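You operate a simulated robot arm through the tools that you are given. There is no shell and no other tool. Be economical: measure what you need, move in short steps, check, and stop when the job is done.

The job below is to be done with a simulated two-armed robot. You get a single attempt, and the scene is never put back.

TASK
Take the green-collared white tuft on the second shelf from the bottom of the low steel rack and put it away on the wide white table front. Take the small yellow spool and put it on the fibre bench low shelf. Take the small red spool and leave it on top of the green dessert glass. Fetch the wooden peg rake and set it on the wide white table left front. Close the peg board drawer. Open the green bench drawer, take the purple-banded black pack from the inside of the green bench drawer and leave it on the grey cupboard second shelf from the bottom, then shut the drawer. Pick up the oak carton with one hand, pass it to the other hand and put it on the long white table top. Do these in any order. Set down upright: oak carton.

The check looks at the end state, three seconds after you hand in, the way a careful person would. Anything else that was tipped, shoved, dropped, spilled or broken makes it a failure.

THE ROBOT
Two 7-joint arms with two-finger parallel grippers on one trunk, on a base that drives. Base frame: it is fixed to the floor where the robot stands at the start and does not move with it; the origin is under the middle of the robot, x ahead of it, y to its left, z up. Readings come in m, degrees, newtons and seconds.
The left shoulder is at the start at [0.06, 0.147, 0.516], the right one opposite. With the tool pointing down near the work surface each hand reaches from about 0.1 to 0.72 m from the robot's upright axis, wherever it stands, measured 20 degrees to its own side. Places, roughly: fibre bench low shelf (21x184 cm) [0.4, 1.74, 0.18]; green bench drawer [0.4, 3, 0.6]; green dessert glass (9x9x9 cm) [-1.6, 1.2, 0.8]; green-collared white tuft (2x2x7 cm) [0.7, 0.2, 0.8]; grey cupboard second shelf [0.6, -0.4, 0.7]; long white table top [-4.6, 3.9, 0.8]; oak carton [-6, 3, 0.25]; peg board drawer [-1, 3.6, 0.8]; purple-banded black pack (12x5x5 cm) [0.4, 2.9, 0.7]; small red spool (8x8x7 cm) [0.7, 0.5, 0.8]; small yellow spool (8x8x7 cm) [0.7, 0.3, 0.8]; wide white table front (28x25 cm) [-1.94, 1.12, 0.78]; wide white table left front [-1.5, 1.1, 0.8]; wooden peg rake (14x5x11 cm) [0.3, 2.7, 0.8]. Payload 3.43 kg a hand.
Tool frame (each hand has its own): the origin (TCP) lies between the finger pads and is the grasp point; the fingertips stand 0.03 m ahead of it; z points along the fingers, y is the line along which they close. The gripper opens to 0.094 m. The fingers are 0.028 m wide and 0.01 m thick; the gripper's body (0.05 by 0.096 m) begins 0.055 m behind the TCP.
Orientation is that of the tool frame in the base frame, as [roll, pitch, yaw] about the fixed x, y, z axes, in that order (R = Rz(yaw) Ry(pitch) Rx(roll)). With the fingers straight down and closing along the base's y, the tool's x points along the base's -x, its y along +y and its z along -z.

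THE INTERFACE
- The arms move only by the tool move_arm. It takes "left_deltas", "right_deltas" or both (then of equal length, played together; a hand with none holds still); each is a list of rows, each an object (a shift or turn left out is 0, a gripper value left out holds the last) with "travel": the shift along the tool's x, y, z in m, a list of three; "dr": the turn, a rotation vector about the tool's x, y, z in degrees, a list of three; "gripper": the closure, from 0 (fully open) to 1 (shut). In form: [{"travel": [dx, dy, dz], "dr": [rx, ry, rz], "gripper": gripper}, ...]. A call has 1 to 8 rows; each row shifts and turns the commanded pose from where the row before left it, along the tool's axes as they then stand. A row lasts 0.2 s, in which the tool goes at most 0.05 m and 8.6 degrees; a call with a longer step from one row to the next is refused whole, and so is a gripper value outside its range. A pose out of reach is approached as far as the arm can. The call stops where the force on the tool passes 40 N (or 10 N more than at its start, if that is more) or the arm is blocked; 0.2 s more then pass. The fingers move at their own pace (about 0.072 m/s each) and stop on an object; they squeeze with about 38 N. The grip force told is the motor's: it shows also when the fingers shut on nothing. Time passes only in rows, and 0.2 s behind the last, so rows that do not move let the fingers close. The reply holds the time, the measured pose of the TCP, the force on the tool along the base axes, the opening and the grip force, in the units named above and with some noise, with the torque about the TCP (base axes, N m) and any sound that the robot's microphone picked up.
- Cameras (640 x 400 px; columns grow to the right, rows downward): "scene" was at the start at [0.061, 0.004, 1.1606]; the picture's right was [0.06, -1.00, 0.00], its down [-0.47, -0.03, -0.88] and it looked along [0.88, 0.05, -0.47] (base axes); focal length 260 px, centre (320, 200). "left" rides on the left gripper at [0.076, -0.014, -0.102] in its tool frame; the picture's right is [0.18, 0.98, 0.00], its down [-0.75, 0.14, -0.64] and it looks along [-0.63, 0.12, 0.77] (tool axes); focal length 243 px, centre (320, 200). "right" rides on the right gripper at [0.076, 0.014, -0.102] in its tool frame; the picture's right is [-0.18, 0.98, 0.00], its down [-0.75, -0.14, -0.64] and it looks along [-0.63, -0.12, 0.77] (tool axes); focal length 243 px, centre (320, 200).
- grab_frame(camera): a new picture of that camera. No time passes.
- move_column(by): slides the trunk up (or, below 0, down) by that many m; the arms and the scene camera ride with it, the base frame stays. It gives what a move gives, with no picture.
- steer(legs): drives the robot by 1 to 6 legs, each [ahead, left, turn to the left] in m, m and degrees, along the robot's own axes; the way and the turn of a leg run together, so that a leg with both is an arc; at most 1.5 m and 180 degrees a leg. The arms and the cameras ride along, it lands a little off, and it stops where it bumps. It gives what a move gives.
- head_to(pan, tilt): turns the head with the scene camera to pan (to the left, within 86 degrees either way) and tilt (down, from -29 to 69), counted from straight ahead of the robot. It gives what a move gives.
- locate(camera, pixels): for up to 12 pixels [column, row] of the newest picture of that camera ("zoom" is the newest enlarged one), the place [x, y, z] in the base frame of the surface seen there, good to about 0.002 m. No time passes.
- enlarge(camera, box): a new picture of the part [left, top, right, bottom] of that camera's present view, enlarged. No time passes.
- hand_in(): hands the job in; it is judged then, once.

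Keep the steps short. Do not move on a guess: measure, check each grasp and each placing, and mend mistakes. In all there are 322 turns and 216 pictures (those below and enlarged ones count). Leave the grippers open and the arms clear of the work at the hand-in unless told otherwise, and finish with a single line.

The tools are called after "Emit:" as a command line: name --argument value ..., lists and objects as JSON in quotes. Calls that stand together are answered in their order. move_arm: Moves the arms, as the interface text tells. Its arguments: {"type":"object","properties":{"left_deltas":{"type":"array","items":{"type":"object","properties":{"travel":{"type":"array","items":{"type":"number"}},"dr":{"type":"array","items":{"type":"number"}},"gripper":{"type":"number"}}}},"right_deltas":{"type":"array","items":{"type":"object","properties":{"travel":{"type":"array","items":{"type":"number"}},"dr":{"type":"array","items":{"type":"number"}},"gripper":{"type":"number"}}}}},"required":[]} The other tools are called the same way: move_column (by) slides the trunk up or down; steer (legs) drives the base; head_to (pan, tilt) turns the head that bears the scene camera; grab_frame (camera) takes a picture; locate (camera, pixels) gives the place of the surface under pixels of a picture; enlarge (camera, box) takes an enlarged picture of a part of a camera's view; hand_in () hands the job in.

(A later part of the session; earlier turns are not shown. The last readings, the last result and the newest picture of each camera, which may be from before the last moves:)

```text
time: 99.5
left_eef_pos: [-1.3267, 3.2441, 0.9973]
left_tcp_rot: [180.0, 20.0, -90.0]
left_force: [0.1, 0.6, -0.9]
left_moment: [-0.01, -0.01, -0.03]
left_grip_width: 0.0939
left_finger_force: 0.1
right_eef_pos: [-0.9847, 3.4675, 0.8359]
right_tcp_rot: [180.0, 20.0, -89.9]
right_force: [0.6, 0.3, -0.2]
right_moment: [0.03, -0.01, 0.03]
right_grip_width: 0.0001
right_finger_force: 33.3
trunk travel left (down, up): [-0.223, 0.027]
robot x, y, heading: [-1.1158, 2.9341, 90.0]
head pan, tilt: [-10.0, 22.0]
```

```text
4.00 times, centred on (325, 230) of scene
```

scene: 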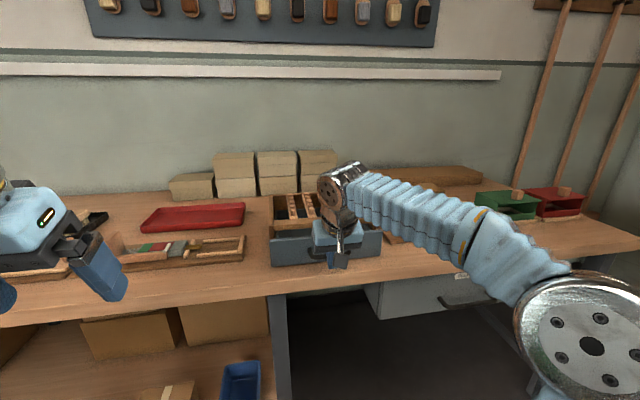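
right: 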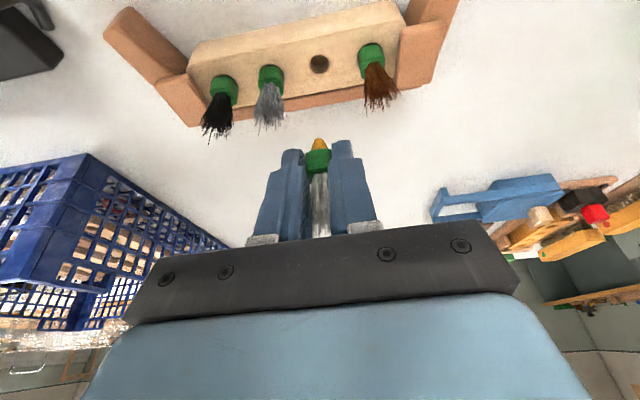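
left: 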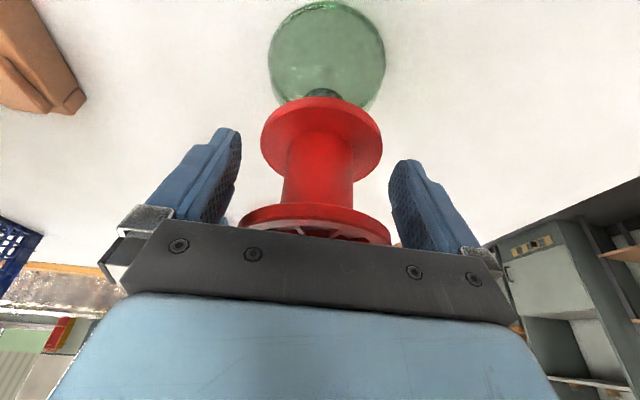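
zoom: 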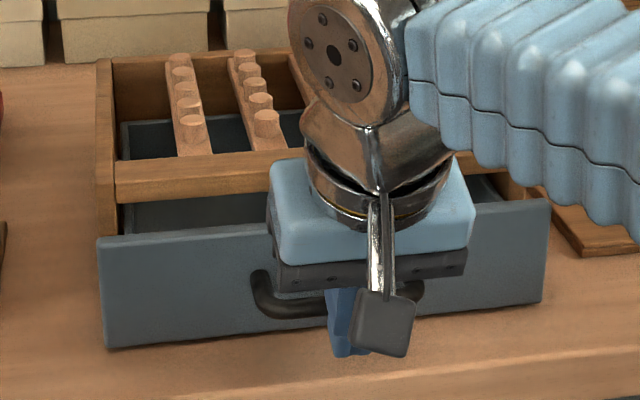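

Drawer face moved to y 3.527, box unmoved. Pushing on in small steps.

Emit:
move_arm --right_deltas '[{"travel": [-0.0094, 0, 0.0034]}, {"travel": [-0.0094, 0, 0.0034]}, {"travel": [-0.0075, 0, 0.0027]}, {}]'

Emit:
enlarge --camera "scene" --box '[250, 180, 400, 280]'

Emit:
locate --camera "zoom" --pixels '[[160, 280], [520, 250], [160, 180], [150, 225], [150, 240]]'

```text
time: 100.5
left_eef_pos: [-1.3264, 3.2444, 0.9971]
left_tcp_rot: [-180.0, 20.0, -90.0]
left_force: [0.6, -0.3, -0.5]
left_moment: [0.01, -0.03, 0.02]
left_grip_width: 0.0937
left_finger_force: 0.1
right_eef_pos: [-0.982, 3.4959, 0.8358]
right_tcp_rot: [-179.9, 20.0, -89.9]
right_force: [-0.2, -0.2, -0.1]
right_moment: [-0.01, 0.03, 0.02]
right_grip_width: 0.0001
right_finger_force: 33.1
trunk travel left (down, up): [-0.223, 0.027]
robot x, y, heading: [-1.1139, 2.9353, 90.1]
head pan, tilt: [-10.0, 22.0]
```

```text
4.00 times, centred on (325, 230) of scene
```

zoom: 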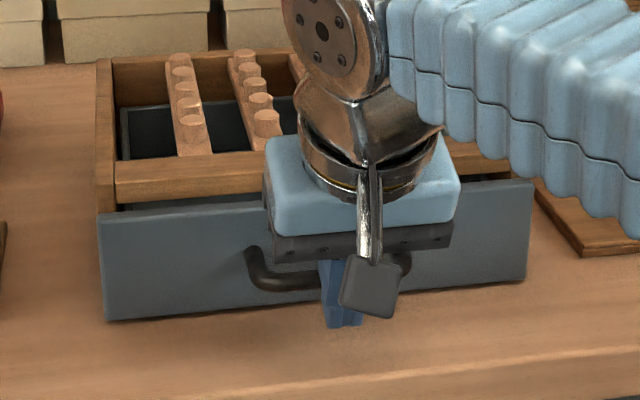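

```text
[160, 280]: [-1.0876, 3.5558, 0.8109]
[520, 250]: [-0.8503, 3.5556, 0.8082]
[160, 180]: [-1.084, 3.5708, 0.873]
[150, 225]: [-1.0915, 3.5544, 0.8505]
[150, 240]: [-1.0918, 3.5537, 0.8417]
```

Emit:
move_arm --right_deltas '[{"travel": [-0.0028, 0, 0.001]}, {}, {"travel": [-0.0019, 0, 0.0007]}, {}]'

Emit:
enlarge --camera "scene" --box '[250, 180, 400, 280]'

Emit:
locate --camera "zoom" --pixels '[[160, 280], [520, 250], [160, 180], [150, 240], [120, 203]]'

```text
time: 101.5
left_eef_pos: [-1.3257, 3.2433, 0.9972]
left_tcp_rot: [180.0, 20.1, -90.1]
left_force: [0.3, 0.4, -1.0]
left_moment: [0.0, 0.0, 0.0]
left_grip_width: 0.0942
left_finger_force: 0.1
right_eef_pos: [-0.9826, 3.4983, 0.8359]
right_tcp_rot: [-179.9, 19.9, -90.0]
right_force: [3.3, -26.7, -6.8]
right_moment: [-0.45, -0.27, -0.21]
right_grip_width: 0.0
right_finger_force: 33.1
trunk travel left (down, up): [-0.223, 0.027]
robot x, y, heading: [-1.1131, 2.9308, 90.2]
head pan, tilt: [-10.0, 22.0]
```

```text
4.00 times, centred on (325, 230) of scene
```

zoom: 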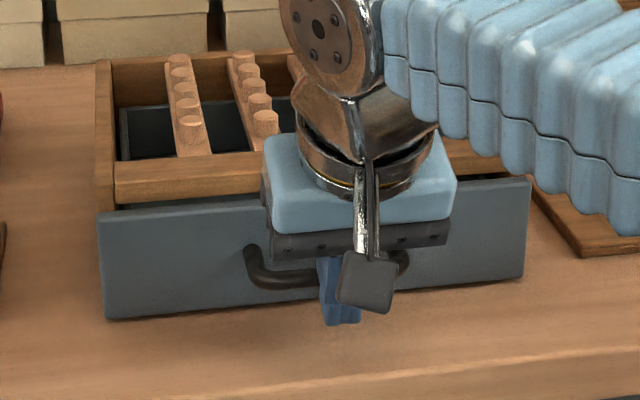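

```text
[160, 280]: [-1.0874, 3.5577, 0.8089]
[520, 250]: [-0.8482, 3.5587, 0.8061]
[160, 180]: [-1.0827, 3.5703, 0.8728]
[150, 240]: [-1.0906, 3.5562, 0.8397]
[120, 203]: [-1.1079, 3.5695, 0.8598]
```

Force rose to 27 N with the face 12 mm (panel thickness) off the box: it's shut. Withdrawing and verifying.

Emit:
move_arm --right_deltas '[{"travel": [0.0282, 0, -0.0103]}, {"travel": [0.0376, 0, -0.0137]}, {"travel": [0.0376, 0, -0.0137]}, {"travel": [0.0376, 0, -0.0137]}, {"travel": [0.0376, 0, -0.0137]}, {"travel": [0.0376, 0, -0.0137], "gripper": 0}, {"travel": [0.0, 0, -0.04], "gripper": 0}, {"travel": [0.0, 0, -0.04], "gripper": 0}]'

Emit:
enlarge --camera "scene" --box '[250, 180, 400, 280]'

Emit:
locate --camera "zoom" --pixels '[[160, 280], [520, 250], [160, 180]]'

```text
time: 103.2
left_eef_pos: [-1.3266, 3.2455, 0.997]
left_tcp_rot: [-180.0, 20.0, -90.0]
left_force: [0.4, -0.1, 0.0]
left_moment: [-0.03, 0.0, -0.02]
left_grip_width: 0.0942
left_finger_force: 0.1
right_eef_pos: [-0.9853, 3.242, 0.9082]
right_tcp_rot: [-179.9, 20.0, -90.0]
right_force: [0.1, 0.3, -0.4]
right_moment: [-0.04, 0.01, -0.02]
right_grip_width: 0.094
right_finger_force: 0.0
trunk travel left (down, up): [-0.223, 0.027]
robot x, y, heading: [-1.113, 2.9335, 89.9]
head pan, tilt: [-10.0, 22.0]
```

```text
4.00 times, centred on (325, 230) of scene
```

zoom: 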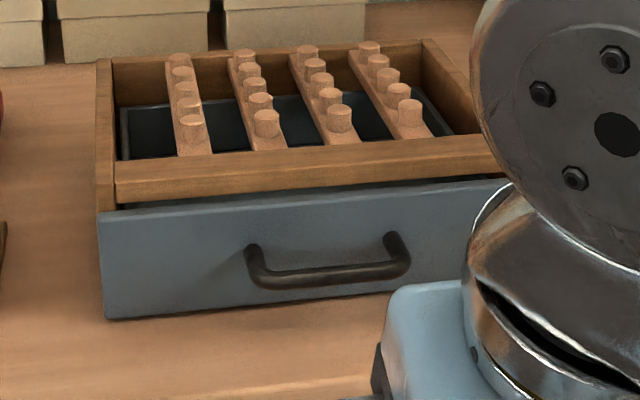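

```text
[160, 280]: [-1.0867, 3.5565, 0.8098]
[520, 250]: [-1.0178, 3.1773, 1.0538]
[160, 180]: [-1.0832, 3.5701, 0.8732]
```

Drawer shut. Next the green bench drawer: back off, turn to +x and look at it.

Emit:
steer --legs '[[-0.5, 0, 0], [0, 0, -90], [0.65, 0.3, 0]]'

Emit:
head_to --pan 0 --tilt 28

Emit:
grab_frame --camera "scene"

```text
time: 113.4
left_eef_pos: [-0.1688, 2.9653, 0.9968]
left_tcp_rot: [179.9, 20.0, -178.6]
left_force: [-0.2, 0.8, 0.0]
left_moment: [0.02, -0.02, 0.02]
left_grip_width: 0.0944
left_finger_force: 0.1
right_eef_pos: [-0.1612, 2.6249, 0.9071]
right_tcp_rot: [179.9, 19.9, -178.5]
right_force: [-0.1, 0.3, -0.2]
right_moment: [0.03, 0.0, -0.01]
right_grip_width: 0.0939
right_finger_force: 0.0
trunk travel left (down, up): [-0.223, 0.027]
robot x, y, heading: [-0.4739, 2.746, 1.3]
head pan, tilt: [-10.0, 22.0]
```

```text
time: 114.1
left_eef_pos: [-0.1687, 2.966, 0.9971]
left_tcp_rot: [-180.0, 19.9, -178.5]
left_force: [0.1, 0.1, 1.1]
left_moment: [0.01, 0.0, 0.0]
left_grip_width: 0.0941
left_finger_force: 0.1
right_eef_pos: [-0.1609, 2.6254, 0.908]
right_tcp_rot: [180.0, 20.0, -178.6]
right_force: [0.4, 0.4, -0.7]
right_moment: [-0.02, 0.0, 0.02]
right_grip_width: 0.0939
right_finger_force: 0.0
trunk travel left (down, up): [-0.223, 0.027]
robot x, y, heading: [-0.475, 2.7469, 1.3]
head pan, tilt: [0.0, 28.0]
```

```text
158 pictures are left
```

scene: 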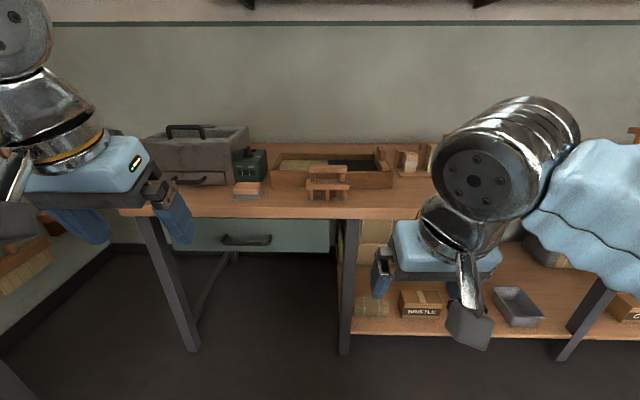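

Emit:
enlarge --camera "scene" --box '[180, 130, 420, 270]'

Emit:
locate --camera "scene" --pixels '[[245, 228], [250, 240], [225, 238], [270, 240], [328, 230], [185, 228], [260, 210], [327, 183], [310, 192], [344, 192], [250, 190], [340, 330]]'

```text
2.67 times, centred on (300, 200) of scene
```

zoom: 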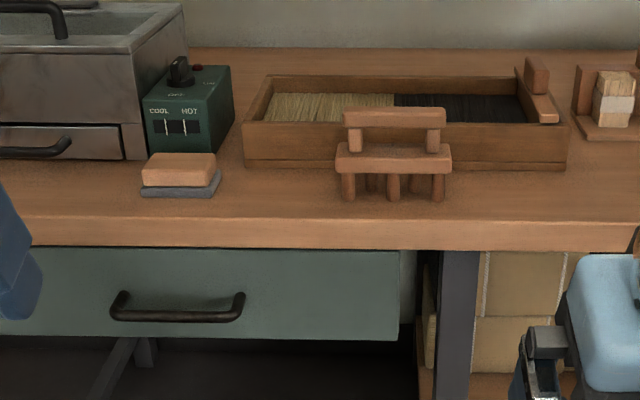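

```text
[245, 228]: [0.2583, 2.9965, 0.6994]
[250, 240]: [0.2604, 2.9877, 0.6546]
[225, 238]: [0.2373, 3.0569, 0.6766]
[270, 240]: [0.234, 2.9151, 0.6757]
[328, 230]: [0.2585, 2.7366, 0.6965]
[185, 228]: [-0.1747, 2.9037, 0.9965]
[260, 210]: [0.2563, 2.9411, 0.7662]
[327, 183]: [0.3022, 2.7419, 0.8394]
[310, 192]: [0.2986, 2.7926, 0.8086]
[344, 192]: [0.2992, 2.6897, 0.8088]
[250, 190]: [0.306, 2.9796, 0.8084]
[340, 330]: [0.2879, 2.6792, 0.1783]
```

Drawer face x 0.258 (y 2.73–3.24), handle bar at x 0.235, z 0.676, y 2.915–3.057. Rake at (0.30, 2.74). I'll shift the base slightly and point the left hand horizontally forward with vertical finger closing.

Emit:
steer --legs '[[0.03, 0.1, -1.3]]'

Emit:
move_arm --left_deltas '[{"dr": [0, -8.5, 0]}, {"dr": [0, -8.5, 0]}, {"dr": [0, -8.5, 0]}, {"dr": [0, -8.5, 0]}, {"dr": [0, -8.5, 0]}, {"dr": [0, -8.5, 0]}, {"dr": [0, -8.5, 0]}, {"dr": [0, -8.5, 0]}]'

Emit:
move_arm --left_deltas '[{"dr": [0, -2, 8.3]}, {"dr": [0, 0, 8.3]}, {"dr": [0, 0, 8.3]}, {"dr": [0, 0, 8.3]}, {"dr": [0, 0, 8.3]}]'

Emit:
grab_frame --camera "scene"

```text
time: 115.3
left_eef_pos: [-0.1352, 3.0593, 0.9971]
left_tcp_rot: [180.0, 20.0, -179.8]
left_force: [1.0, -0.5, -0.2]
left_moment: [0.0, 0.0, -0.02]
left_grip_width: 0.0941
left_finger_force: 0.1
right_eef_pos: [-0.1348, 2.7189, 0.9065]
right_tcp_rot: [180.0, 20.1, -179.8]
right_force: [0.2, -1.0, 0.9]
right_moment: [0.03, 0.01, 0.01]
right_grip_width: 0.0941
right_finger_force: 0.0
trunk travel left (down, up): [-0.223, 0.027]
robot x, y, heading: [-0.4412, 2.8471, 0.1]
head pan, tilt: [0.0, 28.0]
```

```text
time: 117.1
left_eef_pos: [-0.1359, 3.0585, 0.9968]
left_tcp_rot: [179.4, 88.1, 179.6]
left_force: [0.6, 0.2, -0.1]
left_moment: [0.02, -0.01, 0.02]
left_grip_width: 0.0941
left_finger_force: 0.0
right_eef_pos: [-0.1342, 2.7175, 0.9076]
right_tcp_rot: [-179.9, 20.1, -179.9]
right_force: [-0.2, 0.6, 0.1]
right_moment: [-0.02, 0.0, -0.01]
right_grip_width: 0.094
right_finger_force: 0.1
trunk travel left (down, up): [-0.223, 0.027]
robot x, y, heading: [-0.4473, 2.8444, 0.7]
head pan, tilt: [0.0, 28.0]
```

```text
time: 118.3
left_eef_pos: [-0.1335, 3.0586, 0.9976]
left_tcp_rot: [90.0, 48.4, 90.1]
left_force: [0.2, -0.2, 0.5]
left_moment: [0.03, 0.01, 0.0]
left_grip_width: 0.0941
left_finger_force: 0.0
right_eef_pos: [-0.1361, 2.7192, 0.9075]
right_tcp_rot: [-180.0, 20.0, -179.8]
right_force: [0.4, -0.5, -0.6]
right_moment: [0.0, -0.01, 0.02]
right_grip_width: 0.0938
right_finger_force: 0.2
trunk travel left (down, up): [-0.223, 0.027]
robot x, y, heading: [-0.4454, 2.8435, 0.5]
head pan, tilt: [0.0, 28.0]
```

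```text
156 pictures are left
```

scene: 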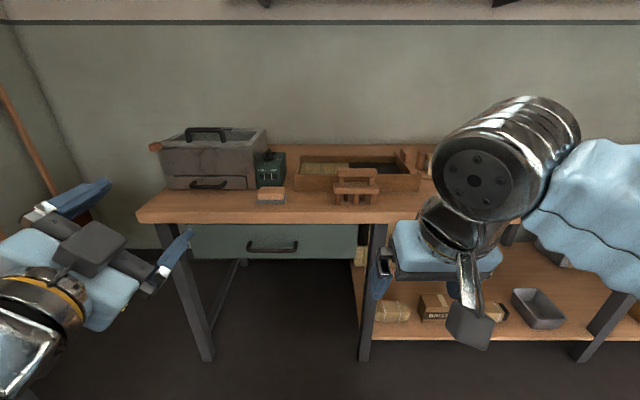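

Roll half done and going the right way (tool x ends pointing left). Finishing the roll and measuring the handle closely.

Emit:
move_arm --left_deltas '[{"dr": [0, 0, 8.07]}, {"dr": [0, 0, 8.07]}, {"dr": [0, 0, 8.07]}, {"dr": [0, 0, 8.07]}, {"dr": [0, 0, 8.07]}, {"dr": [0, 0, 8.07]}]'

Emit:
enlarge --camera "scene" --box '[180, 215, 380, 275]'

```text
time: 119.7
left_eef_pos: [-0.134, 3.0605, 0.9966]
left_tcp_rot: [90.0, 0.0, 90.0]
left_force: [-0.1, -0.3, 0.6]
left_moment: [0.01, 0.01, -0.02]
left_grip_width: 0.0938
left_finger_force: 0.1
right_eef_pos: [-0.1354, 2.7185, 0.9082]
right_tcp_rot: [-180.0, 20.0, -179.8]
right_force: [0.9, -0.3, 1.1]
right_moment: [0.03, -0.01, 0.01]
right_grip_width: 0.0941
right_finger_force: 0.1
trunk travel left (down, up): [-0.223, 0.027]
robot x, y, heading: [-0.4456, 2.8457, 0.4]
head pan, tilt: [0.0, 28.0]
```

```text
3.20 times, centred on (280, 245) of scene
```

zoom: 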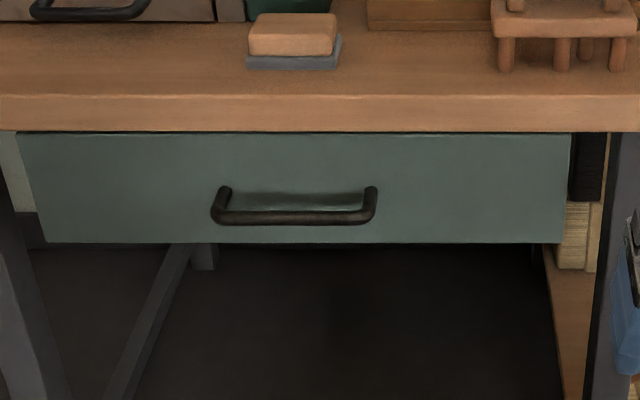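

Emit:
locate --camera "zoom" --pixels '[[222, 190], [372, 190], [222, 216], [290, 218], [365, 216], [290, 213], [290, 223], [290, 150], [290, 235], [30, 150], [560, 150], [300, 200]]'

```text
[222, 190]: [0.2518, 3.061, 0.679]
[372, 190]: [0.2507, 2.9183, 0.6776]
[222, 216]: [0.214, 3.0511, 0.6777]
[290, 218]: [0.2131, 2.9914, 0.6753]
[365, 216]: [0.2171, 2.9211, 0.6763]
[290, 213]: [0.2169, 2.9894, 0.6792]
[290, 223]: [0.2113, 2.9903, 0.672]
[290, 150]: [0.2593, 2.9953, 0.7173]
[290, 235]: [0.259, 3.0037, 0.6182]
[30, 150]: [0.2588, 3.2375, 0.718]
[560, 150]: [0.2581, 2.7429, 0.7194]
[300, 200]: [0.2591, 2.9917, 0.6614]
```

Handle bar center at (0.217, 2.99, 0.676). Moving the left hand down-forward to in front of it.

Emit:
move_arm --left_deltas '[{"travel": [0, -0.04, 0.029]}, {"travel": [0, -0.04, 0.029]}, {"travel": [0, -0.04, 0.029]}, {"travel": [0, -0.04, 0.029]}, {"travel": [0, -0.04, 0.029]}, {"travel": [0, -0.04, 0.029]}, {"travel": [0, -0.04, 0.029]}, {"travel": [0, -0.04, 0.029]}]'

Emit:
move_arm --left_deltas '[{"travel": [-0.035, 0, 0.02]}, {"travel": [-0.035, 0, 0.02]}, {}]'

Emit:
grab_frame --camera "left"

Emit:
grab_frame --camera "scene"

```text
time: 121.5
left_eef_pos: [0.1204, 3.0646, 0.7007]
left_tcp_rot: [89.8, 0.2, 90.2]
left_force: [-0.4, -0.1, 0.9]
left_moment: [0.05, 0.03, -0.01]
left_grip_width: 0.0941
left_finger_force: 0.0
left hand out of reach, approached as far as the arm can: row 3, 4, 5
right_eef_pos: [-0.1359, 2.7187, 0.9078]
right_tcp_rot: [-180.0, 20.1, -179.9]
right_force: [-0.8, -0.6, 0.4]
right_moment: [-0.02, -0.05, 0.01]
right_grip_width: 0.094
right_finger_force: 0.0
trunk travel left (down, up): [-0.223, 0.027]
robot x, y, heading: [-0.4492, 2.8439, 0.2]
head pan, tilt: [0.0, 28.0]
```

```text
time: 122.3
left_eef_pos: [0.1592, 2.9913, 0.7005]
left_tcp_rot: [90.0, 0.2, 90.1]
left_force: [-0.2, -0.2, -0.3]
left_moment: [-0.04, 0.0, 0.05]
left_grip_width: 0.094
left_finger_force: 0.0
right_eef_pos: [-0.1347, 2.7182, 0.908]
right_tcp_rot: [-180.0, 20.0, -179.8]
right_force: [0.1, 0.0, 0.1]
right_moment: [0.0, 0.0, -0.01]
right_grip_width: 0.0939
right_finger_force: 0.1
trunk travel left (down, up): [-0.223, 0.027]
robot x, y, heading: [-0.4459, 2.8416, 0.3]
head pan, tilt: [0.0, 28.0]
```

```text
154 pictures are left
```

left: 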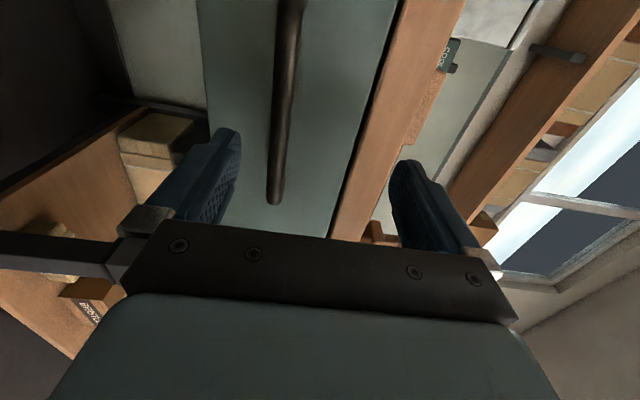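

```text
153 pictures are left
```

scene: 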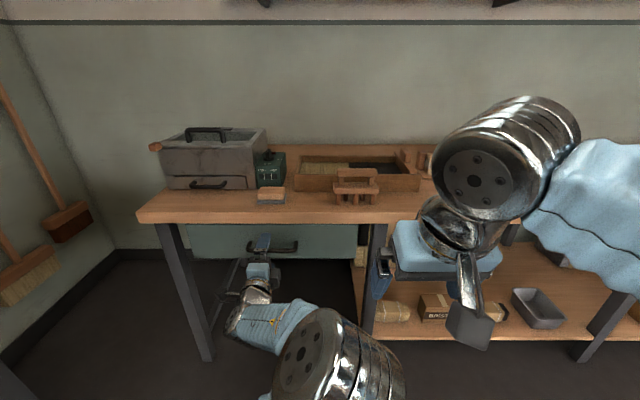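

Handle is between the fingers' planes. Lowering 2.5 cm, advancing 5.9 cm, closing.

Emit:
move_arm --left_deltas '[{"travel": [0, -0.0245, 0]}, {"travel": [0, 0, 0.03]}, {"travel": [0, 0, 0.028]}, {"gripper": 1}, {"gripper": 1}, {"gripper": 1}, {"gripper": 1}]'

Emit:
grab_frame --camera "left"

```text
time: 123.9
left_eef_pos: [0.2149, 2.9875, 0.672]
left_tcp_rot: [90.3, 0.1, 90.1]
left_force: [-7.5, -1.7, -17.3]
left_moment: [0.1, -0.01, 0.11]
left_grip_width: 0.0177
left_finger_force: 44.8
right_eef_pos: [-0.1334, 2.718, 0.9062]
right_tcp_rot: [-180.0, 20.0, -179.7]
right_force: [0.0, 0.7, -0.3]
right_moment: [0.02, 0.02, -0.03]
right_grip_width: 0.0941
right_finger_force: 0.0
trunk travel left (down, up): [-0.223, 0.027]
robot x, y, heading: [-0.4437, 2.8454, 0.1]
head pan, tilt: [0.0, 28.0]
```

```text
152 pictures are left
```

left: 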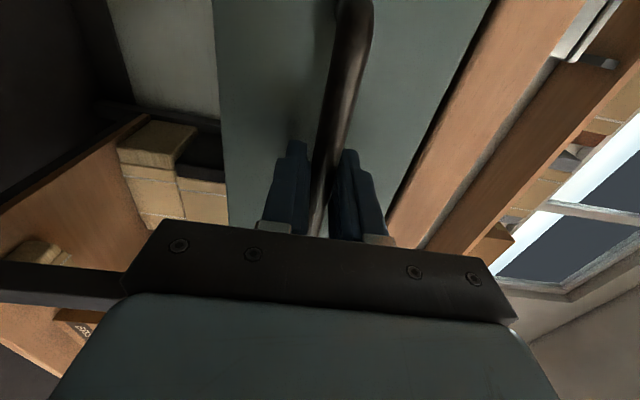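

Handle gripped. Pulling the drawer open gradually.

Emit:
move_arm --left_deltas '[{"travel": [0, 0.003, -0.01]}, {"travel": [0, 0, -0.03]}, {"travel": [0, 0, -0.03]}, {"travel": [0, 0, -0.03]}]'

Emit:
grab_frame --camera "scene"

```text
time: 124.7
left_eef_pos: [0.1505, 2.99, 0.6722]
left_tcp_rot: [90.9, -0.1, 89.8]
left_force: [-0.6, -1.9, -13.5]
left_moment: [0.06, 0.09, 0.27]
left_grip_width: 0.0173
left_finger_force: 45.6
right_eef_pos: [-0.1336, 2.7175, 0.9074]
right_tcp_rot: [179.9, 19.9, -179.8]
right_force: [0.4, -0.1, 0.3]
right_moment: [-0.01, 0.0, 0.0]
right_grip_width: 0.0942
right_finger_force: 0.0
trunk travel left (down, up): [-0.223, 0.027]
robot x, y, heading: [-0.4445, 2.846, 0.2]
head pan, tilt: [0.0, 28.0]
stopped in row 4 (left hand): the force on the tool passed its limit at 42 N (the readings are from after the stop); the commanded pose is now the measured one
```

```text
151 pictures are left
```

scene: 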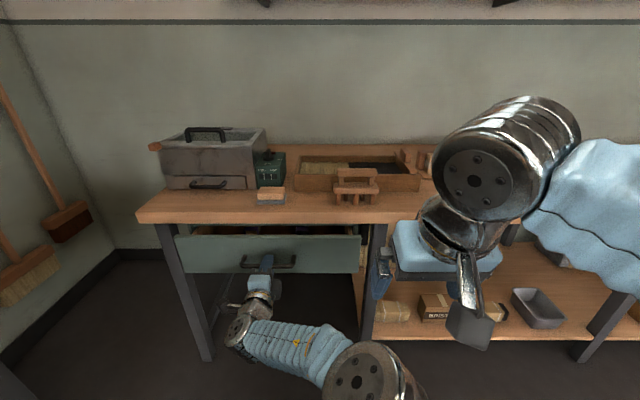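

Drawer moves; pulling slower to keep the force low.

Emit:
move_arm --left_deltas '[{"travel": [0, 0, -0.012]}, {"travel": [0, 0, -0.015]}, {"travel": [0, 0, -0.015]}, {"travel": [0, 0, -0.015]}, {"travel": [0, 0, -0.015]}, {"travel": [0, 0, -0.015]}, {"travel": [0, 0, -0.015]}, {"travel": [0, 0, -0.012]}]'

```text
time: 126.3
left_eef_pos: [0.071, 2.9877, 0.6716]
left_tcp_rot: [91.2, 0.0, 90.1]
left_force: [-1.7, 1.4, -11.8]
left_moment: [-0.15, 0.27, -0.17]
left_grip_width: 0.0137
left_finger_force: 44.6
left hand out of reach, approached as far as the arm can: row 6, 7, 8
right_eef_pos: [-0.1339, 2.7175, 0.9081]
right_tcp_rot: [-180.0, 20.1, -179.9]
right_force: [0.3, 0.4, 0.0]
right_moment: [-0.04, -0.01, -0.01]
right_grip_width: 0.0942
right_finger_force: 0.0
trunk travel left (down, up): [-0.223, 0.027]
robot x, y, heading: [-0.4427, 2.8448, 0.2]
head pan, tilt: [0.0, 28.0]
stopped in row 8 (left hand): the force on the tool passed its limit at 40 N (the readings are from after the stop); the commanded pose is now the measured one
```

The arm is at its near limit; I'll continue opening by driving the base back 0.12 m.

Emit:
steer --legs '[[-0.12, 0, 0]]'

Emit:
grab_frame --camera "scene"

```text
time: 127.6
left_eef_pos: [-0.0476, 2.9878, 0.6715]
left_tcp_rot: [91.0, -0.1, 90.2]
left_force: [-0.2, 11.6, -22.6]
left_moment: [0.07, 0.24, 0.55]
left_grip_width: 0.0139
left_finger_force: 44.7
right_eef_pos: [-0.2536, 2.7181, 0.9071]
right_tcp_rot: [-179.9, 20.0, -179.8]
right_force: [0.4, 0.0, 0.9]
right_moment: [0.01, 0.0, 0.04]
right_grip_width: 0.0939
right_finger_force: 0.1
trunk travel left (down, up): [-0.223, 0.027]
robot x, y, heading: [-0.565, 2.846, 0.0]
head pan, tilt: [0.0, 28.0]
```

```text
150 pictures are left
```

scene: 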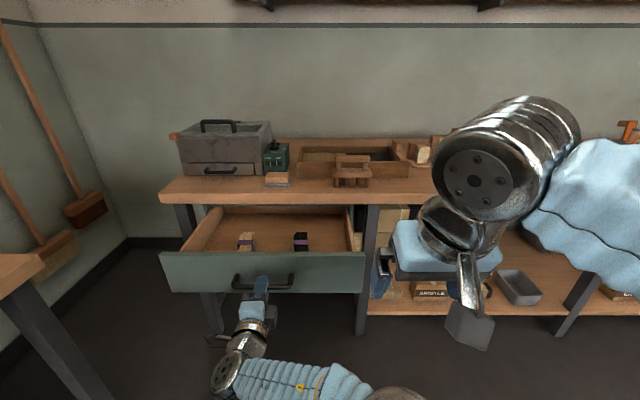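

Drawer well open; two packs visible. Measuring.

Emit:
enlarge --camera "scene" --box '[160, 190, 380, 300]'

Emit:
locate --camera "scene" --pixels '[[301, 237], [301, 247], [295, 235], [308, 235], [265, 262], [280, 240], [347, 230], [210, 230], [320, 200], [245, 235]]'

```text
2.91 times, centred on (270, 245) of scene
```

zoom: 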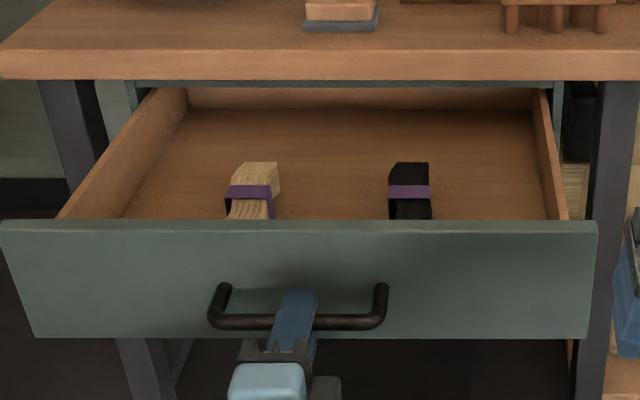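

```text
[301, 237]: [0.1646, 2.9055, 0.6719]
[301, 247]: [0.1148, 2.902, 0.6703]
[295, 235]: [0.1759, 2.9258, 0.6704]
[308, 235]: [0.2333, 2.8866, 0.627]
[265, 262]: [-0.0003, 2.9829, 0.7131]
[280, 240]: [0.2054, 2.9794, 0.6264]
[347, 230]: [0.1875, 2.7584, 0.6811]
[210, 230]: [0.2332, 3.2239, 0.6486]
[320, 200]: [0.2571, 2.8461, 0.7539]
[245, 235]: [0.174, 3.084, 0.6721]
```

Pack at about (0.135, 2.905), top z 0.671, drawer bottom 0.626. I'll release the handle, back off 8 cm with the base, and raise the left hand away.

Emit:
move_arm --left_deltas '[{"gripper": 0}, {"gripper": 0}, {"gripper": 0}, {"gripper": 0}]'

Emit:
steer --legs '[[-0.09, 0, 0]]'

Emit:
move_arm --left_deltas '[{"travel": [0.02, 0.04, 0]}, {"travel": [0.02, 0.04, 0]}, {"travel": [0.02, 0.04, 0]}, {"travel": [0.02, 0.04, 0]}, {"travel": [0.02, 0.04, 0]}, {"travel": [0.02, 0.04, 0]}, {"travel": [0.02, 0.04, 0]}]'

Emit:
grab_frame --camera "scene"

```text
time: 128.6
left_eef_pos: [-0.0482, 2.9878, 0.6733]
left_tcp_rot: [90.9, 0.0, 90.2]
left_force: [0.0, 0.7, -0.7]
left_moment: [0.0, 0.0, 0.0]
left_grip_width: 0.094
left_finger_force: 0.0
right_eef_pos: [-0.254, 2.718, 0.9071]
right_tcp_rot: [179.9, 20.0, -179.9]
right_force: [-0.6, 0.1, -0.1]
right_moment: [-0.01, 0.03, 0.01]
right_grip_width: 0.0941
right_finger_force: 0.1
trunk travel left (down, up): [-0.223, 0.027]
robot x, y, heading: [-0.5634, 2.8461, 0.3]
head pan, tilt: [0.0, 28.0]
```

```text
time: 129.7
left_eef_pos: [-0.1362, 2.9862, 0.6739]
left_tcp_rot: [90.8, 0.0, 90.0]
left_force: [0.1, -0.4, -0.5]
left_moment: [0.03, 0.02, 0.01]
left_grip_width: 0.0942
left_finger_force: 0.0
right_eef_pos: [-0.3431, 2.7171, 0.9072]
right_tcp_rot: [179.9, 19.9, -179.9]
right_force: [-1.1, -0.2, 0.1]
right_moment: [-0.01, 0.01, 0.04]
right_grip_width: 0.0939
right_finger_force: 0.1
trunk travel left (down, up): [-0.223, 0.027]
robot x, y, heading: [-0.6521, 2.8431, -0.1]
head pan, tilt: [0.0, 28.0]
```

```text
time: 131.3
left_eef_pos: [-0.1289, 3.1284, 0.9528]
left_tcp_rot: [90.9, 0.0, 90.1]
left_force: [-0.2, 0.0, 0.4]
left_moment: [-0.03, 0.02, -0.03]
left_grip_width: 0.0939
left_finger_force: 0.0
right_eef_pos: [-0.3429, 2.7176, 0.9076]
right_tcp_rot: [180.0, 20.1, -179.9]
right_force: [1.2, -0.4, 0.6]
right_moment: [0.02, 0.0, 0.04]
right_grip_width: 0.094
right_finger_force: 0.0
trunk travel left (down, up): [-0.223, 0.027]
robot x, y, heading: [-0.6508, 2.8445, 0.1]
head pan, tilt: [0.0, 28.0]
```

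```text
148 pictures are left
```

scene: 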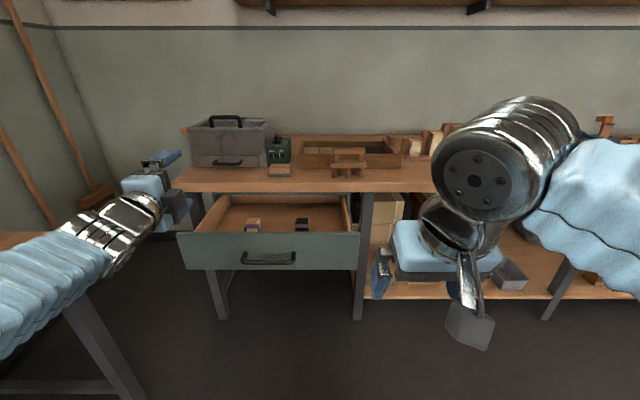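

Driving ahead 0.2, then right hand turned vertical and moved above the pack.

Emit:
steer --legs '[[0.2, 0.03, 0]]'

Emit:
move_arm --right_deltas '[{"dr": [0, 6.67, 0]}, {"dr": [0, 6.67, 0]}, {"dr": [0, 6.67, 0]}, {"travel": [-0.04, 0.025, 0]}, {"travel": [-0.04, 0.025, 0]}, {"travel": [-0.04, 0.025, 0]}, {"travel": [-0.04, 0.025, 0]}, {"travel": [-0.04, 0.025, 0]}]'

Emit:
grab_frame --camera "right"

Emit:
grab_frame --camera "scene"

```text
time: 132.9
left_eef_pos: [0.0769, 3.1566, 0.9532]
left_tcp_rot: [91.0, 0.0, 89.8]
left_force: [-0.1, 0.3, 0.0]
left_moment: [0.02, -0.01, -0.01]
left_grip_width: 0.0942
left_finger_force: 0.0
right_eef_pos: [-0.1378, 2.7457, 0.908]
right_tcp_rot: [-180.0, 20.1, 179.8]
right_force: [-0.8, -0.6, -0.5]
right_moment: [0.0, 0.04, 0.0]
right_grip_width: 0.0939
right_finger_force: 0.2
trunk travel left (down, up): [-0.223, 0.027]
robot x, y, heading: [-0.4482, 2.876, -0.1]
head pan, tilt: [0.0, 28.0]
```

```text
time: 134.7
left_eef_pos: [0.0757, 3.1548, 0.9519]
left_tcp_rot: [91.0, -0.2, 89.8]
left_force: [0.1, 0.1, -0.1]
left_moment: [0.02, 0.02, 0.0]
left_grip_width: 0.0939
left_finger_force: 0.1
right_eef_pos: [0.0434, 2.8571, 0.9083]
right_tcp_rot: [-179.9, 0.1, 179.8]
right_force: [-0.1, 0.0, -0.2]
right_moment: [-0.02, 0.01, 0.01]
right_grip_width: 0.0938
right_finger_force: 0.0
right hand out of reach, approached as far as the arm can: row 8
trunk travel left (down, up): [-0.223, 0.027]
robot x, y, heading: [-0.4512, 2.8766, -0.2]
head pan, tilt: [0.0, 28.0]
```

```text
147 pictures are left
```

right: 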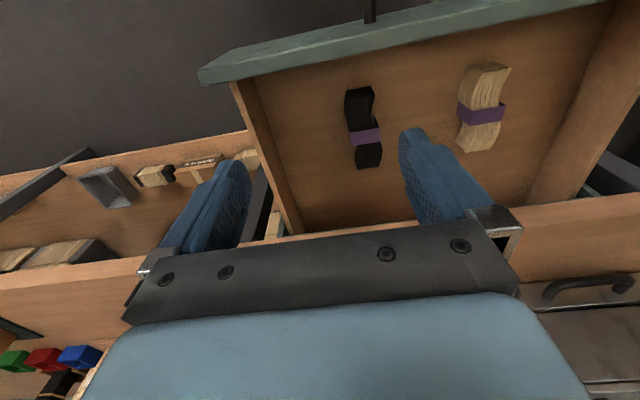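

```text
146 pictures are left
```

scene: 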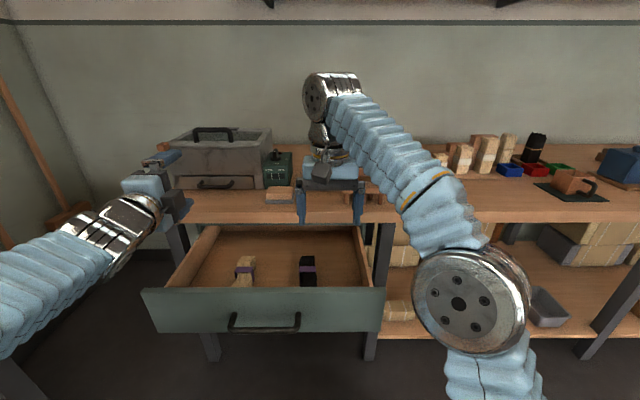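

Emit:
locate --camera "right" --pixels '[[365, 135], [358, 90], [370, 165], [352, 128], [380, 130], [362, 110], [345, 92], [373, 88], [358, 168], [381, 145], [330, 60]]'

```text
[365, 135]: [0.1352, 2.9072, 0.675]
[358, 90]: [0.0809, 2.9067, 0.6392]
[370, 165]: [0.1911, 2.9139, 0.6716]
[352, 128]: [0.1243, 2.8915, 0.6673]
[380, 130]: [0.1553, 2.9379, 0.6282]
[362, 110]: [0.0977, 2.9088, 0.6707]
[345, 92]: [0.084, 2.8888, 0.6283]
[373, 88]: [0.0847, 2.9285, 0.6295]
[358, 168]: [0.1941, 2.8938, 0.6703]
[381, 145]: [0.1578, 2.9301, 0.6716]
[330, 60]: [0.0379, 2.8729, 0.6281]
```

Pack center (0.137, 2.909). Descending while moving over it.

Emit:
move_arm --right_deltas '[{"travel": [0, 0.013, 0.04]}, {"travel": [-0.02, 0.013, 0.04]}, {"travel": [-0.025, 0.013, 0.04]}, {"travel": [-0.025, 0.013, 0.03]}, {"travel": [-0.018, 0, 0]}]'

Emit:
grab_frame --camera "right"

```text
time: 135.9
left_eef_pos: [0.0777, 3.1559, 0.9526]
left_tcp_rot: [91.0, 0.0, 89.8]
left_force: [0.4, -0.2, -0.2]
left_moment: [-0.04, 0.0, 0.01]
left_grip_width: 0.094
left_finger_force: 0.1
right_eef_pos: [0.133, 2.9098, 0.758]
right_tcp_rot: [180.0, 0.0, 179.8]
right_force: [-0.4, -0.8, -0.3]
right_moment: [-0.01, -0.05, 0.01]
right_grip_width: 0.094
right_finger_force: 0.1
trunk travel left (down, up): [-0.223, 0.027]
robot x, y, heading: [-0.4501, 2.8756, -0.1]
head pan, tilt: [0.0, 28.0]
```

```text
145 pictures are left
```

right: 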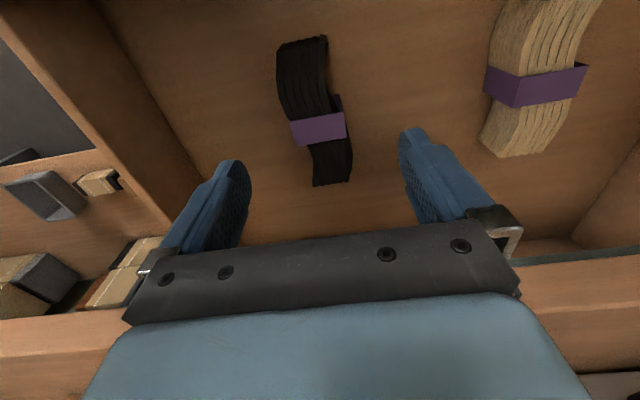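

Centered over the pack. Descending 9.5 cm and gripping.

Emit:
move_arm --right_deltas '[{"travel": [-0.002, 0, 0.032]}, {"travel": [0, 0, 0.032]}, {"travel": [0, 0, 0.031]}, {"gripper": 1}, {"gripper": 1}, {"gripper": 1}, {"gripper": 1}]'

Emit:
grab_frame --camera "right"

```text
time: 137.5
left_eef_pos: [0.0769, 3.1542, 0.9534]
left_tcp_rot: [90.9, 0.0, 89.8]
left_force: [-0.6, -0.5, 0.1]
left_moment: [0.0, -0.01, 0.01]
left_grip_width: 0.0939
left_finger_force: 0.1
right_eef_pos: [0.1324, 2.9094, 0.6635]
right_tcp_rot: [-179.9, -0.1, 179.8]
right_force: [0.0, 0.3, 0.7]
right_moment: [-0.02, -0.01, 0.0]
right_grip_width: 0.0537
right_finger_force: 38.2
trunk travel left (down, up): [-0.223, 0.027]
robot x, y, heading: [-0.4504, 2.8758, -0.3]
head pan, tilt: [0.0, 28.0]
```

```text
144 pictures are left
```

right: 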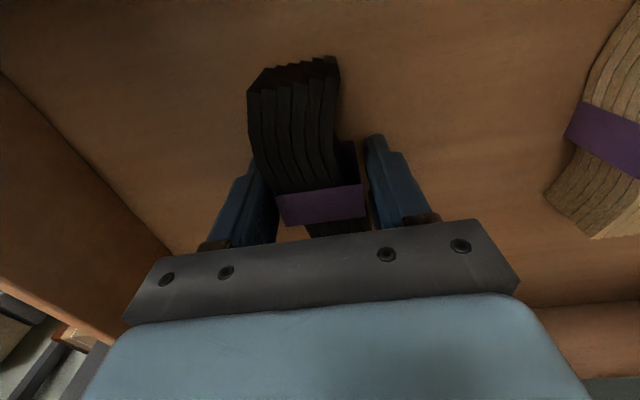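

Gripped (5.4 cm). Lifting up 0.14 and pulling back over the drawer front.

Emit:
move_arm --right_deltas '[{"travel": [0, 0, -0.04]}, {"travel": [0, 0, -0.04]}, {"travel": [0, 0, -0.04]}, {"travel": [0.01, 0, -0.04]}, {"travel": [0.045, -0.01, 0]}, {"travel": [0.045, -0.015, 0]}, {"travel": [0.045, -0.015, 0]}, {"travel": [0.045, -0.015, 0]}]'

Emit:
move_arm --right_deltas '[{"travel": [0.045, -0.02, 0]}, {"travel": [0.045, -0.02, 0]}, {"travel": [0.02, -0.02, 0]}]'

Emit:
grab_frame --camera "scene"

```text
time: 139.3
left_eef_pos: [0.0778, 3.1553, 0.9523]
left_tcp_rot: [90.9, 0.0, 90.0]
left_force: [-0.2, -1.2, -1.0]
left_moment: [0.0, -0.01, -0.01]
left_grip_width: 0.0939
left_finger_force: 0.0
right_eef_pos: [-0.0568, 2.8536, 0.8112]
right_tcp_rot: [180.0, 0.2, 180.0]
right_force: [0.1, 0.1, -1.0]
right_moment: [0.03, -0.02, -0.01]
right_grip_width: 0.0536
right_finger_force: 37.9
right hand out of reach, approached as far as the arm can: row 4
trunk travel left (down, up): [-0.223, 0.027]
robot x, y, heading: [-0.4497, 2.8767, -0.3]
head pan, tilt: [0.0, 28.0]
```

```text
time: 140.1
left_eef_pos: [0.077, 3.1551, 0.9539]
left_tcp_rot: [90.9, 0.0, 89.9]
left_force: [-0.2, 0.2, -0.8]
left_moment: [0.03, -0.02, 0.0]
left_grip_width: 0.0939
left_finger_force: 0.0
right_eef_pos: [-0.1666, 2.7933, 0.8097]
right_tcp_rot: [-180.0, 0.1, 179.8]
right_force: [-0.4, 0.3, -1.6]
right_moment: [0.01, 0.03, 0.02]
right_grip_width: 0.0534
right_finger_force: 38.1
trunk travel left (down, up): [-0.223, 0.027]
robot x, y, heading: [-0.4489, 2.8745, -0.1]
head pan, tilt: [0.0, 28.0]
```

```text
143 pictures are left
```

scene: 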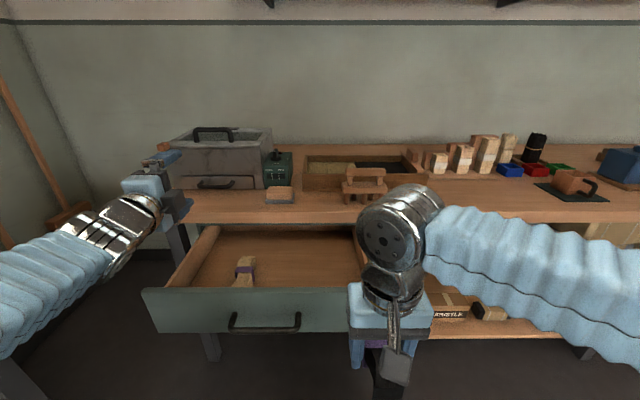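

Pack out. Now close the drawer: drive back 0.22, close the left fingers and bring them in front of the drawer face above the handle (z 0.715, y 2.99).

Emit:
steer --legs '[[-0.22, 0, 0]]'

Emit:
move_arm --left_deltas '[{"travel": [-0.023, -0.034, 0.01], "gripper": 1}, {"travel": [-0.023, -0.034, 0.01], "gripper": 1}, {"travel": [-0.023, -0.034, 0.01], "gripper": 1}, {"travel": [-0.023, -0.034, 0.01], "gripper": 1}, {"travel": [-0.023, -0.034, 0.01], "gripper": 1}, {"travel": [-0.023, -0.034, 0.01], "gripper": 1}, {"travel": [-0.023, -0.034, 0.01], "gripper": 1}]'

Emit:
grab_frame --camera "scene"

```text
time: 141.8
left_eef_pos: [-0.1496, 3.1584, 0.953]
left_tcp_rot: [90.8, -0.1, 90.0]
left_force: [-0.1, -0.6, -0.1]
left_moment: [-0.03, 0.01, 0.0]
left_grip_width: 0.094
left_finger_force: 0.0
right_eef_pos: [-0.3911, 2.7948, 0.8104]
right_tcp_rot: [-180.0, 0.0, -180.0]
right_force: [0.4, -0.3, -1.9]
right_moment: [-0.03, 0.03, -0.01]
right_grip_width: 0.0536
right_finger_force: 38.3
trunk travel left (down, up): [-0.223, 0.027]
robot x, y, heading: [-0.6778, 2.8762, -0.1]
head pan, tilt: [0.0, 28.0]
```

```text
time: 143.4
left_eef_pos: [-0.0863, 3.0083, 0.7297]
left_tcp_rot: [90.7, 0.7, 90.3]
left_force: [0.0, 0.9, -0.8]
left_moment: [0.02, -0.01, -0.03]
left_grip_width: 0.0
left_finger_force: 32.9
right_eef_pos: [-0.3886, 2.7872, 0.8053]
right_tcp_rot: [-178.7, 0.0, -179.3]
right_force: [0.7, -22.3, -7.9]
right_moment: [2.48, -0.59, 1.99]
right_grip_width: 0.0539
right_finger_force: 38.1
trunk travel left (down, up): [-0.223, 0.027]
robot x, y, heading: [-0.6763, 2.8731, 0.2]
head pan, tilt: [0.0, 28.0]
stopped in row 7 (right hand): the force on the tool passed its limit at 152 N (the readings are from after the stop); the commanded pose is now the measured one
```

```text
142 pictures are left
```

scene: 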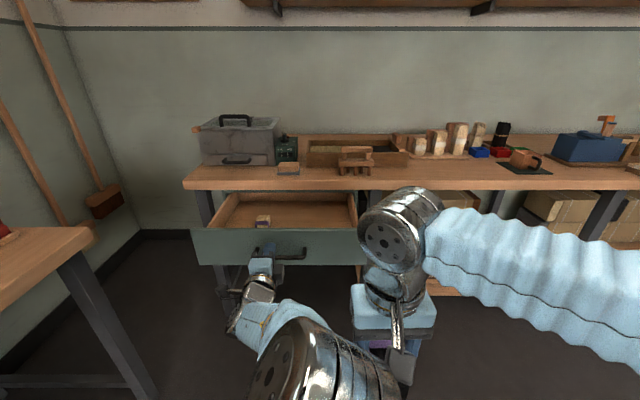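

The left forearm bumped the right hand. Moving the right hand away to the right.

Emit:
move_arm --right_deltas '[{"travel": [0, -0.04, -0.01]}, {"travel": [0, -0.045, -0.01]}, {"travel": [0, -0.045, -0.01]}, {"travel": [0, -0.045, -0.01]}, {"travel": [0, -0.045, -0.01]}]'

Emit:
grab_frame --camera "right"

Emit:
grab_frame --camera "scene"

```text
time: 144.6
left_eef_pos: [-0.0868, 3.0078, 0.7272]
left_tcp_rot: [90.8, 0.6, 90.2]
left_force: [0.0, 0.0, -0.7]
left_moment: [-0.01, -0.01, -0.02]
left_grip_width: 0.0
left_finger_force: 32.8
right_eef_pos: [-0.3849, 2.5687, 0.8626]
right_tcp_rot: [-178.7, 0.0, -179.5]
right_force: [0.1, -0.4, 0.5]
right_moment: [-0.02, -0.02, 0.01]
right_grip_width: 0.0533
right_finger_force: 37.6
trunk travel left (down, up): [-0.223, 0.027]
robot x, y, heading: [-0.6777, 2.8761, 0.0]
head pan, tilt: [0.0, 28.0]
```

```text
141 pictures are left
```

right: 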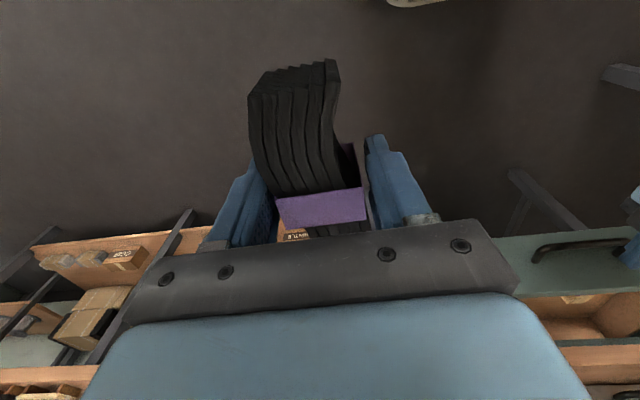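

```text
140 pictures are left
```

scene: 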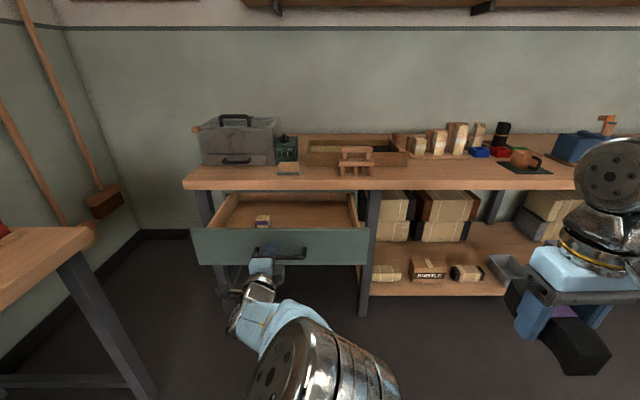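

Pack intact. Lining up and pushing the drawer with the left fist, slowly.

Emit:
move_arm --left_deltas '[{"travel": [-0.018, -0.014, 0]}, {"travel": [0, 0, 0.03]}, {"travel": [0, 0, 0.02]}, {"travel": [0, 0, 0.015]}, {"travel": [0, 0, 0.02]}, {"travel": [0, 0, 0.02]}]'

Emit:
grab_frame --camera "scene"

```text
time: 146.0
left_eef_pos: [0.0192, 2.9901, 0.7136]
left_tcp_rot: [90.8, 0.6, 90.2]
left_force: [-0.7, 1.6, 0.4]
left_moment: [0.01, -0.03, 0.0]
left_grip_width: 0.0
left_finger_force: 33.6
right_eef_pos: [-0.3844, 2.568, 0.8614]
right_tcp_rot: [-178.8, 0.0, -179.4]
right_force: [0.4, -0.4, -1.2]
right_moment: [0.0, -0.02, -0.01]
right_grip_width: 0.0538
right_finger_force: 38.2
trunk travel left (down, up): [-0.223, 0.027]
robot x, y, heading: [-0.6713, 2.8737, 0.2]
head pan, tilt: [0.0, 28.0]
```

```text
139 pictures are left
```

scene: 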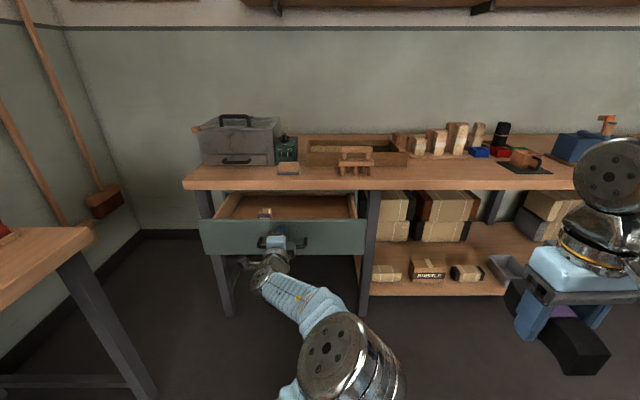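

Works. Driving ahead 0.17 to push further, then finishing with the arm.

Emit:
steer --legs '[[0.17, 0, 0]]'

Emit:
move_arm --left_deltas '[{"travel": [0, 0, 0.012]}, {"travel": [0, 0, 0.01]}, {"travel": [0, 0, 0.006]}, {}]'

Emit:
enlarge --camera "scene" --box '[160, 190, 380, 300]'

Emit:
locate --camera "zoom" --pixels '[[120, 150], [450, 150], [300, 90], [200, 190]]'

```text
time: 147.4
left_eef_pos: [0.1904, 2.9882, 0.7141]
left_tcp_rot: [90.8, 0.6, 90.2]
left_force: [-0.3, 0.0, 0.6]
left_moment: [0.05, -0.01, -0.01]
left_grip_width: 0.0
left_finger_force: 33.6
right_eef_pos: [-0.2134, 2.5678, 0.8623]
right_tcp_rot: [-178.8, 0.0, -179.4]
right_force: [-0.1, -1.0, -1.4]
right_moment: [0.0, -0.03, -0.02]
right_grip_width: 0.0536
right_finger_force: 38.2
trunk travel left (down, up): [-0.223, 0.027]
robot x, y, heading: [-0.5004, 2.8699, 0.2]
head pan, tilt: [0.0, 28.0]
```

```text
time: 148.4
left_eef_pos: [0.2177, 2.9897, 0.7146]
left_tcp_rot: [90.8, 0.5, 90.1]
left_force: [-0.4, -0.1, 0.9]
left_moment: [-0.02, -0.03, -0.04]
left_grip_width: 0.0
left_finger_force: 33.4
right_eef_pos: [-0.2134, 2.5679, 0.8625]
right_tcp_rot: [-178.8, 0.0, -179.4]
right_force: [0.2, 0.3, -1.0]
right_moment: [0.0, 0.03, 0.0]
right_grip_width: 0.0539
right_finger_force: 37.7
trunk travel left (down, up): [-0.223, 0.027]
robot x, y, heading: [-0.4996, 2.879, -0.0]
head pan, tilt: [0.0, 28.0]
```

```text
2.91 times, centred on (270, 245) of scene
```

zoom: 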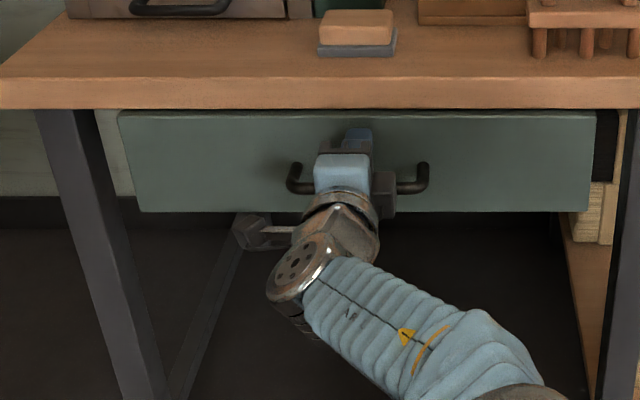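

```text
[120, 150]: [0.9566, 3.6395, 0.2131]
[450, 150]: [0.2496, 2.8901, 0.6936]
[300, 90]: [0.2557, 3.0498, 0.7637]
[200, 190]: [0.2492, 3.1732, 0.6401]
```

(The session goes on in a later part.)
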